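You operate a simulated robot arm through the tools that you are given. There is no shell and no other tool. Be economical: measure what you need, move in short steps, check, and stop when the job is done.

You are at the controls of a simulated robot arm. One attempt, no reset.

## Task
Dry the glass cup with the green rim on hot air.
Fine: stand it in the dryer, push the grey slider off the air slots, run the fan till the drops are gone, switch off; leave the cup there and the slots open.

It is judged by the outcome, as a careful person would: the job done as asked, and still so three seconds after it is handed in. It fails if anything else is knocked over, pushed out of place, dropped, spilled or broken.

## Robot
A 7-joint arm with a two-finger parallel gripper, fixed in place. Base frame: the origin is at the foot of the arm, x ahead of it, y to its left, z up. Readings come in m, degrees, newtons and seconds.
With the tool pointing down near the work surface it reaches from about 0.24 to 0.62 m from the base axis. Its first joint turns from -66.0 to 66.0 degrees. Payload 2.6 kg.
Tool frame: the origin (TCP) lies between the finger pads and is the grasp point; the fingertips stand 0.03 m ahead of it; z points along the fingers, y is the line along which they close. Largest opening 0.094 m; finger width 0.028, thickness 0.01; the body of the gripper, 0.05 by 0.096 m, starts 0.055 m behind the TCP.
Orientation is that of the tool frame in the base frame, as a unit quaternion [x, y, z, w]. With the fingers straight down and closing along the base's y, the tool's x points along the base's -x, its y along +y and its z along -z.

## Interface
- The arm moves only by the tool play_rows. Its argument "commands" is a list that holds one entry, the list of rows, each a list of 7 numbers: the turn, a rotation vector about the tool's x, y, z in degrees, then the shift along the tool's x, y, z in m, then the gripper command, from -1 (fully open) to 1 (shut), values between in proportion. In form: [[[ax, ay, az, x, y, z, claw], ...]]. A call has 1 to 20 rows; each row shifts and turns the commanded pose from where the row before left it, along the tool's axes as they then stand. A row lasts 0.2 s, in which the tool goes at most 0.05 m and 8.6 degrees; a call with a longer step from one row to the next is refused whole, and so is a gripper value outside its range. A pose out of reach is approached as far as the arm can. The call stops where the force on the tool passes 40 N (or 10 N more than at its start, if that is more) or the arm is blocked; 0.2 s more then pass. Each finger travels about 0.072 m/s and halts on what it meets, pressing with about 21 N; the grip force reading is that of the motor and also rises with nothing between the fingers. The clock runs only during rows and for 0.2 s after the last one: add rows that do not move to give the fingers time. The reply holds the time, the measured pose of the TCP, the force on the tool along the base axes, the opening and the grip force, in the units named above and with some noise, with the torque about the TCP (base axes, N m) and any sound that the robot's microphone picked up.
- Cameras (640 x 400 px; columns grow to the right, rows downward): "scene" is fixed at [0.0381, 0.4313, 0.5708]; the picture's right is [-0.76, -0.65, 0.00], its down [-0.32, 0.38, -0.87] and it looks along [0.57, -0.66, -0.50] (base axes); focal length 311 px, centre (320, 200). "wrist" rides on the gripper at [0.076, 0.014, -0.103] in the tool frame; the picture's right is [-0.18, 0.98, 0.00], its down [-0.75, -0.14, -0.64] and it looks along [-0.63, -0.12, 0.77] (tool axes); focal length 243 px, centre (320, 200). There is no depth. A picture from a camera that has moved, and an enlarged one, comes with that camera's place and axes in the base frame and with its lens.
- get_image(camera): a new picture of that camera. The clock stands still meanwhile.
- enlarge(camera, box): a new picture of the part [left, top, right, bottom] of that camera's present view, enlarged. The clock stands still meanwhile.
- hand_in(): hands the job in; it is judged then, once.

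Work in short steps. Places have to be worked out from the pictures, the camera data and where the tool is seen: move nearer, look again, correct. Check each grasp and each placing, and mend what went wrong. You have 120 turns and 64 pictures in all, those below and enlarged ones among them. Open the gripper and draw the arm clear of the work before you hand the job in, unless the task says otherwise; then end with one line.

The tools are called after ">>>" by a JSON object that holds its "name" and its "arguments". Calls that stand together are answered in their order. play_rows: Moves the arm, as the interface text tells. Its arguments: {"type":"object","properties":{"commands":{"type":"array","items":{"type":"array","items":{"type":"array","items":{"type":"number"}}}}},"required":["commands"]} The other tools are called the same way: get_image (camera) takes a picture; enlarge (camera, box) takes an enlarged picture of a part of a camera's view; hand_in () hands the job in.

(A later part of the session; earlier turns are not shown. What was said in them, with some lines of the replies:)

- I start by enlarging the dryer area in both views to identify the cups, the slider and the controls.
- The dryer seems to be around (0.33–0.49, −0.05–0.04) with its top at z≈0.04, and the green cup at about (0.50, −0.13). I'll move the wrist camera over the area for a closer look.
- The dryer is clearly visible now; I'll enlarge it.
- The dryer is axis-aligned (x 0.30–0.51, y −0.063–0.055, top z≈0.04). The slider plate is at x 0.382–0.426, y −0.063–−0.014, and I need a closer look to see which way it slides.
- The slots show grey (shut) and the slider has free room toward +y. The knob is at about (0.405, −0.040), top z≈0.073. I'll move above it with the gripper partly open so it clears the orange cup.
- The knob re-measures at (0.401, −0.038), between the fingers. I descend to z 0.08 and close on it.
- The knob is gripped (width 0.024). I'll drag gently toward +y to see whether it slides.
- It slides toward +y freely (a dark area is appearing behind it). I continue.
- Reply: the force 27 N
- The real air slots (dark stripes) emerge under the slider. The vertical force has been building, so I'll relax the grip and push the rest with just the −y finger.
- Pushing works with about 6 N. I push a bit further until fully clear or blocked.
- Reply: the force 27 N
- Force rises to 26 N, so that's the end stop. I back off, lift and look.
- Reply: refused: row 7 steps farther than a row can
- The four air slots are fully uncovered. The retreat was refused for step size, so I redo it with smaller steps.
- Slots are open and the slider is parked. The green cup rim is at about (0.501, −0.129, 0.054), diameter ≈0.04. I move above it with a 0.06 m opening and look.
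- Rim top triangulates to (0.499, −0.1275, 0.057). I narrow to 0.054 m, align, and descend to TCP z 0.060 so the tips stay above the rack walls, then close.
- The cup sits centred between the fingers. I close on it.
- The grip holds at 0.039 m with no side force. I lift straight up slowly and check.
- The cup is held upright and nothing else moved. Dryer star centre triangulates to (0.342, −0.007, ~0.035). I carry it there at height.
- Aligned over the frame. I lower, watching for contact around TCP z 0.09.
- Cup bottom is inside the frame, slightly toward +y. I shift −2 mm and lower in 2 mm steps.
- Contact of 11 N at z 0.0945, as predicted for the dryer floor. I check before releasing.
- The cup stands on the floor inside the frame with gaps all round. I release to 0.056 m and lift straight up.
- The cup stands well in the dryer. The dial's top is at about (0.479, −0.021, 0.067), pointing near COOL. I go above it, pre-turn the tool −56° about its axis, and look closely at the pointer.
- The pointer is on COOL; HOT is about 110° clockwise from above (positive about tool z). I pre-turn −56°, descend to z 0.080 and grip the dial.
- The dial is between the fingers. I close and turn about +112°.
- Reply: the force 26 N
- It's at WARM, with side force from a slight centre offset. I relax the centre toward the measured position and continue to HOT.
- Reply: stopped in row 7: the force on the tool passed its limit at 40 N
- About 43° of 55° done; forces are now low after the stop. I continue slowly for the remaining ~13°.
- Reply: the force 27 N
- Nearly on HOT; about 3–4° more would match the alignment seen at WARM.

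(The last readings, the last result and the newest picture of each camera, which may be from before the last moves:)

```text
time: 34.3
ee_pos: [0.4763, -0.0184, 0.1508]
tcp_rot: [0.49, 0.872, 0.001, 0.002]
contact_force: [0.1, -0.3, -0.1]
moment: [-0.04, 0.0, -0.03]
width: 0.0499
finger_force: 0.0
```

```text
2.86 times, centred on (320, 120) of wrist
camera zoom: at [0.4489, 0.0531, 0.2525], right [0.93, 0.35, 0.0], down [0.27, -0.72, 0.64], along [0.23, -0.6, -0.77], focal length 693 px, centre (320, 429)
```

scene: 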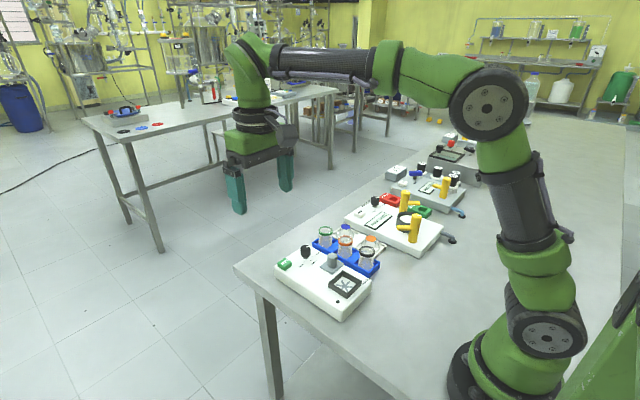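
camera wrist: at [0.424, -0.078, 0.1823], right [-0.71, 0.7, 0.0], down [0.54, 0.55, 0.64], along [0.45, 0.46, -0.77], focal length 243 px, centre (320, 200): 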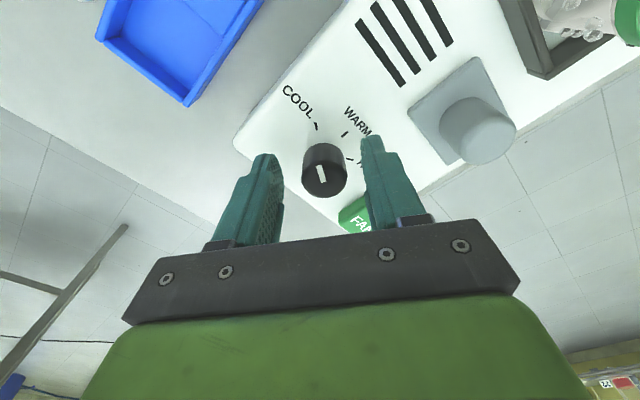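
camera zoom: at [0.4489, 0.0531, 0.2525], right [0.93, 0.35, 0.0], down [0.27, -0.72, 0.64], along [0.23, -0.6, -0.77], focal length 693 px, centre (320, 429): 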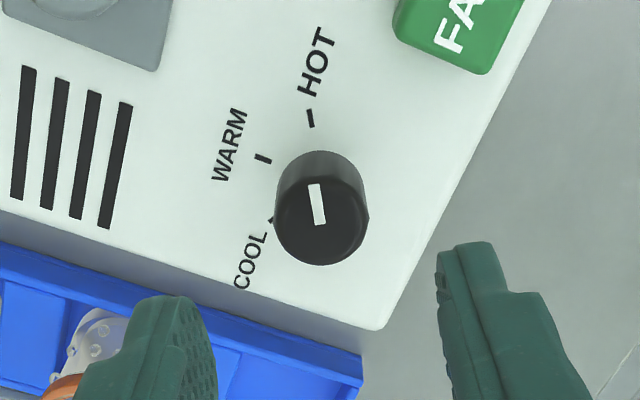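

The dial points to HOT. FAN button triangulates to (0.495, 0.038), top z≈0.051. I turn the tool back, close the fingers and go above it.

>>> {"name": "play_rows", "arguments": {"commands": [[[0, 0, -8.4, 0, 0, 0, 0.5], [0, 0, -8.4, 0, 0, 0, 1], [0, 0, -8.4, 0, 0, 0, 1], [0, 0, -8.4, 0, 0, 0, 1], [0, 0, -8.4, 0, 0, 0, 1], [0, 0, -8.4, 0, 0, 0, 1], [0, 0, -8.4, 0, 0, 0, 1], [0, 0, 0, -0.0095, 0.0282, 0, 1], [0, 0, 0, -0.0095, 0.0282, 0, 1], [0, 0, 0, 0, 0, 0.03, 1], [0, 0, 0, 0, 0, 0.025, 1], [0, 0, 0, 0, 0, 0, 1]]]}}

>>> {"name": "enlarge", "arguments": {"camera": "scene", "box": [270, 220, 370, 300]}}

>>> {"name": "get_image", "arguments": {"camera": "wrist"}}

```text
time: 36.9
ee_pos: [0.4948, 0.0373, 0.0953]
tcp_rot: [-0.001, 1.0, 0.001, 0.002]
contact_force: [0.9, 0.0, -0.3]
moment: [-0.01, 0.01, 0.01]
width: 0.0002
finger_force: 21.0
```

```text
5.00 times, centred on (320, 260) of scene
camera zoom: at [0.0381, 0.4313, 0.5708], right [-0.76, -0.65, 0.0], down [-0.32, 0.38, -0.87], along [0.57, -0.66, -0.5], focal length 1555 px, centre (320, -100)
```

zoom: 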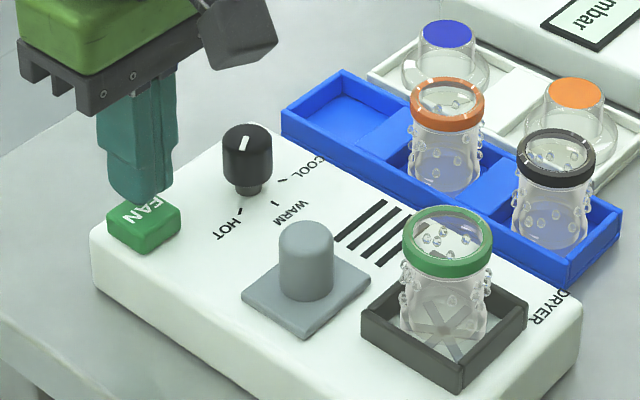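

```text
23 pictures are left
camera wrist: at [0.4191, 0.051, 0.1962], right [0.18, 0.98, 0.0], down [0.75, -0.14, 0.64], along [0.63, -0.12, -0.76], focal length 243 px, centre (320, 200)
```

wrist: 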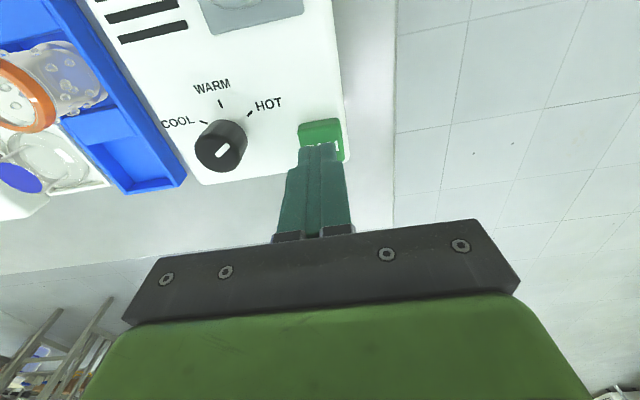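

Tip is over the FAN button. I press down in small steps, then release.

>>> {"name": "play_rows", "arguments": {"commands": [[[0, 0, 0, 0, 0.002, 0.008, 1], [0, 0, 0, 0, 0, 0.003, 1], [0, 0, 0, 0, 0, 0.002, 1], [0, 0, 0, 0, 0, 0.002, 1], [0, 0, 0, 0, 0, 0.002, 1]]]}}

```text
time: 38.1
ee_pos: [0.4956, 0.0388, 0.0784]
tcp_rot: [-0.003, 1.0, 0.0, 0.004]
contact_force: [-0.7, -0.1, 5.2]
moment: [0.02, 0.02, 0.02]
width: 0.0
finger_force: 20.7
heard: click
```

A click was heard. I raise off the button and check the lamp, slots and drops.

>>> {"name": "play_rows", "arguments": {"commands": [[[0, 0, 0, 0, 0, -0.02, 1], [0, 0, 0, 0, 0, 0, 1]]]}}

>>> {"name": "enlarge", "arguments": {"camera": "scene", "box": [270, 220, 370, 300]}}

```text
time: 38.7
ee_pos: [0.4958, 0.0387, 0.0971]
tcp_rot: [-0.002, 1.0, 0.0, 0.001]
contact_force: [-0.6, 0.6, -0.1]
moment: [0.0, 0.0, -0.01]
width: 0.0001
finger_force: 21.0
```

```text
5.00 times, centred on (320, 260) of scene
camera zoom: at [0.0381, 0.4313, 0.5708], right [-0.76, -0.65, 0.0], down [-0.32, 0.38, -0.87], along [0.57, -0.66, -0.5], focal length 1555 px, centre (320, -100)
```

zoom: 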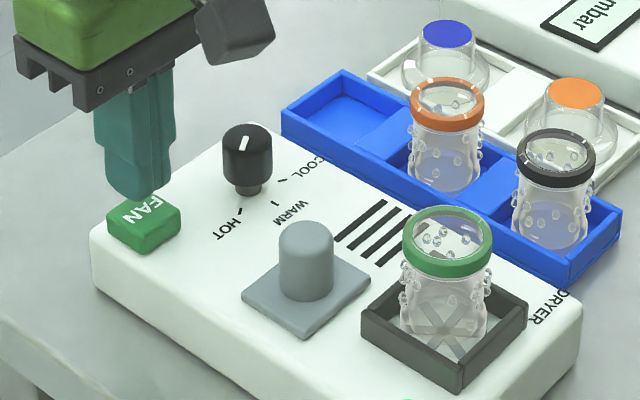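

The rotor under the cup seems to have turned. I wait a few seconds and look again, including the lamp.

>>> {"name": "play_rows", "arguments": {"commands": [[[0, 0, 0, 0, 0, 0, 1], [0, 0, 0, 0, 0, 0, 1], [0, 0, 0, 0, 0, 0, 1], [0, 0, 0, 0, 0, 0, 1], [0, 0, 0, 0, 0, 0, 1], [0, 0, 0, 0, 0, 0, 1], [0, 0, 0, 0, 0, 0, 1], [0, 0, 0, 0, 0, 0, 1], [0, 0, 0, 0, 0, 0, 1], [0, 0, 0, 0, 0, 0, 1], [0, 0, 0, 0, 0, 0, 1], [0, 0, 0, 0, 0, 0, 1], [0, 0, 0, 0, 0, 0, 1], [0, 0, 0, 0, 0, 0, 1], [0, 0, 0, 0, 0, 0, 1], [0, 0, 0, 0, 0, 0, 1], [0, 0, 0, 0, 0, 0, 1], [0, 0, 0, 0, 0, 0, 1], [0, 0, 0, 0, 0, 0, 1], [0, 0, 0, 0, 0, 0, 1]]]}}

>>> {"name": "enlarge", "arguments": {"camera": "scene", "box": [310, 240, 390, 310]}}

```text
time: 42.9
ee_pos: [0.4956, 0.0393, 0.0984]
tcp_rot: [-0.001, 1.0, 0.0, 0.002]
contact_force: [-0.6, -0.2, 0.1]
moment: [0.01, 0.0, -0.02]
width: 0.0
finger_force: 21.0
```

```text
5.71 times, centred on (350, 275) of scene
camera zoom: at [0.0381, 0.4313, 0.5708], right [-0.76, -0.65, 0.0], down [-0.32, 0.38, -0.87], along [0.57, -0.66, -0.5], focal length 1777 px, centre (149, -229)
```

zoom: 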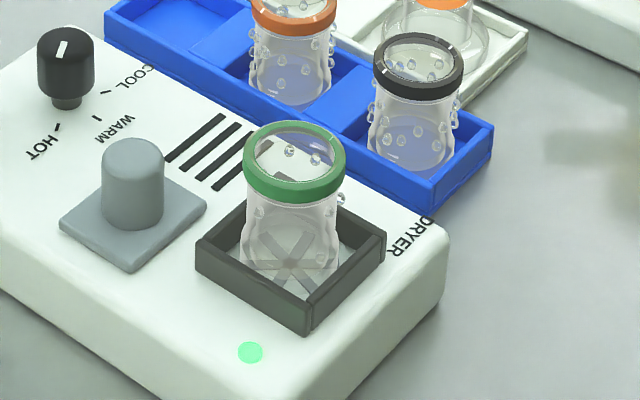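

The lamp is lit green, the rotor turns and the drops are dwindling. I wait another 4 s.

>>> {"name": "play_rows", "arguments": {"commands": [[[0, 0, 0, 0, 0, 0, 1], [0, 0, 0, 0, 0, 0, 1], [0, 0, 0, 0, 0, 0, 1], [0, 0, 0, 0, 0, 0, 1], [0, 0, 0, 0, 0, 0, 1], [0, 0, 0, 0, 0, 0, 1], [0, 0, 0, 0, 0, 0, 1], [0, 0, 0, 0, 0, 0, 1], [0, 0, 0, 0, 0, 0, 1], [0, 0, 0, 0, 0, 0, 1], [0, 0, 0, 0, 0, 0, 1], [0, 0, 0, 0, 0, 0, 1], [0, 0, 0, 0, 0, 0, 1], [0, 0, 0, 0, 0, 0, 1], [0, 0, 0, 0, 0, 0, 1], [0, 0, 0, 0, 0, 0, 1], [0, 0, 0, 0, 0, 0, 1], [0, 0, 0, 0, 0, 0, 1], [0, 0, 0, 0, 0, 0, 1], [0, 0, 0, 0, 0, 0, 1]]]}}

>>> {"name": "enlarge", "arguments": {"camera": "scene", "box": [330, 255, 380, 300]}}

```text
time: 47.1
ee_pos: [0.4959, 0.0387, 0.0975]
tcp_rot: [-0.003, 1.0, 0.0, 0.002]
contact_force: [-0.4, -0.7, -0.3]
moment: [0.0, -0.03, 0.01]
width: 0.0
finger_force: 21.1
```

```text
8.89 times, centred on (355, 278) of scene
camera zoom: at [0.0381, 0.4313, 0.5708], right [-0.76, -0.65, 0.0], down [-0.32, 0.38, -0.87], along [0.57, -0.66, -0.5], focal length 2765 px, centre (9, -489)
```

zoom: 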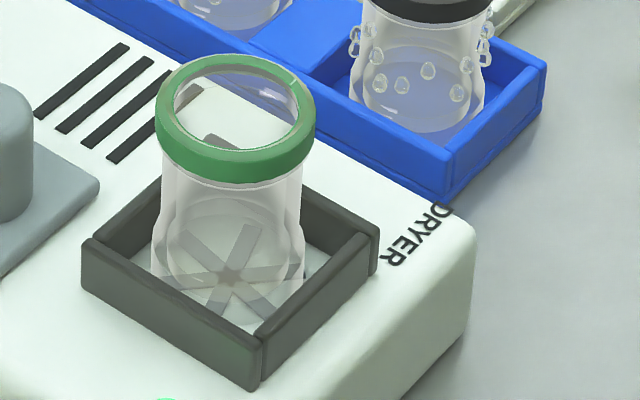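

No drops remain on the green cup. I press FAN again to switch off.

>>> {"name": "play_rows", "arguments": {"commands": [[[0, 0, 0, 0, 0, 0.01, 1], [0, 0, 0, 0, 0, 0.004, 1], [0, 0, 0, 0, 0, 0.002, 1], [0, 0, 0, 0, 0, 0.002, 1], [0, 0, 0, 0, 0, 0.002, 1], [0, 0, 0, 0, 0, 0, 1], [0, 0, 0, 0, 0, -0.02, 1], [0, 0, 0, 0, 0, -0.03, 1], [0, 0, 0, 0, 0, -0.04, 1], [0, 0, 0, 0, 0, 0, 1]]]}}

>>> {"name": "enlarge", "arguments": {"camera": "scene", "box": [300, 235, 390, 310]}}

```text
time: 49.3
ee_pos: [0.4953, 0.0381, 0.1692]
tcp_rot: [-0.001, 1.0, 0.001, 0.002]
contact_force: [-0.2, 0.1, -0.3]
moment: [0.02, -0.01, 0.02]
width: 0.0
finger_force: 20.8
heard: click
```

```text
5.33 times, centred on (345, 272) of scene
camera zoom: at [0.0381, 0.4313, 0.5708], right [-0.76, -0.65, 0.0], down [-0.32, 0.38, -0.87], along [0.57, -0.66, -0.5], focal length 1659 px, centre (187, -187)
```

zoom: 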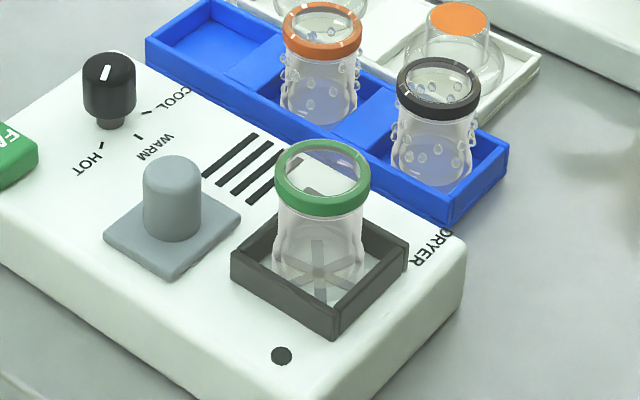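

The lamp is off, the cup is dry in the dryer and the slots are open. I open the gripper, raise the arm clear and take a last look.

>>> {"name": "play_rows", "arguments": {"commands": [[[0, 0, 0, 0, 0.02, -0.04, 0], [0, 0, 0, 0, 0.02, -0.04, -1], [0, 0, 0, 0, 0.02, -0.04, -1], [0, 0, 0, 0, 0.02, -0.03, -1], [0, 0, 0, 0, 0, 0, -1], [0, 0, 0, 0, 0, 0, -1]]]}}

>>> {"name": "get_image", "arguments": {"camera": "scene"}}

```text
time: 50.7
ee_pos: [0.4956, 0.1195, 0.3185]
tcp_rot: [-0.002, 1.0, 0.001, 0.002]
contact_force: [-0.3, -0.2, 0.2]
moment: [-0.02, -0.02, 0.02]
width: 0.0942
finger_force: 0.0
```

```text
18 pictures are left
```

scene: 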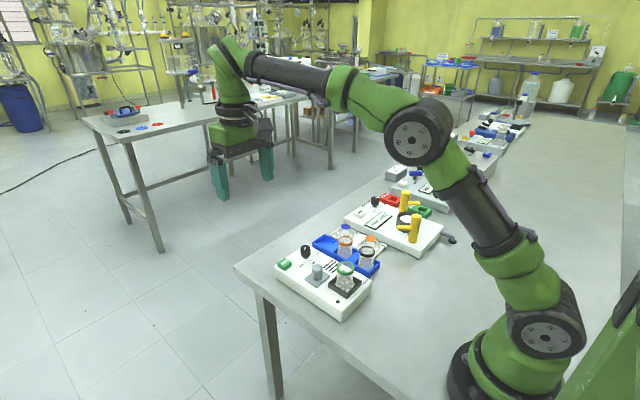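

Everything is in order and the arm is clear, so I hand in.

>>> {"name": "hand_in", "arguments": {}}

```text
The job is handed in.
```

The green-rimmed cup was dried on HOT and left standing in the dryer, with no drops visible, the air slots open, the fan off and nothing else disturbed; the dial is still on HOT.
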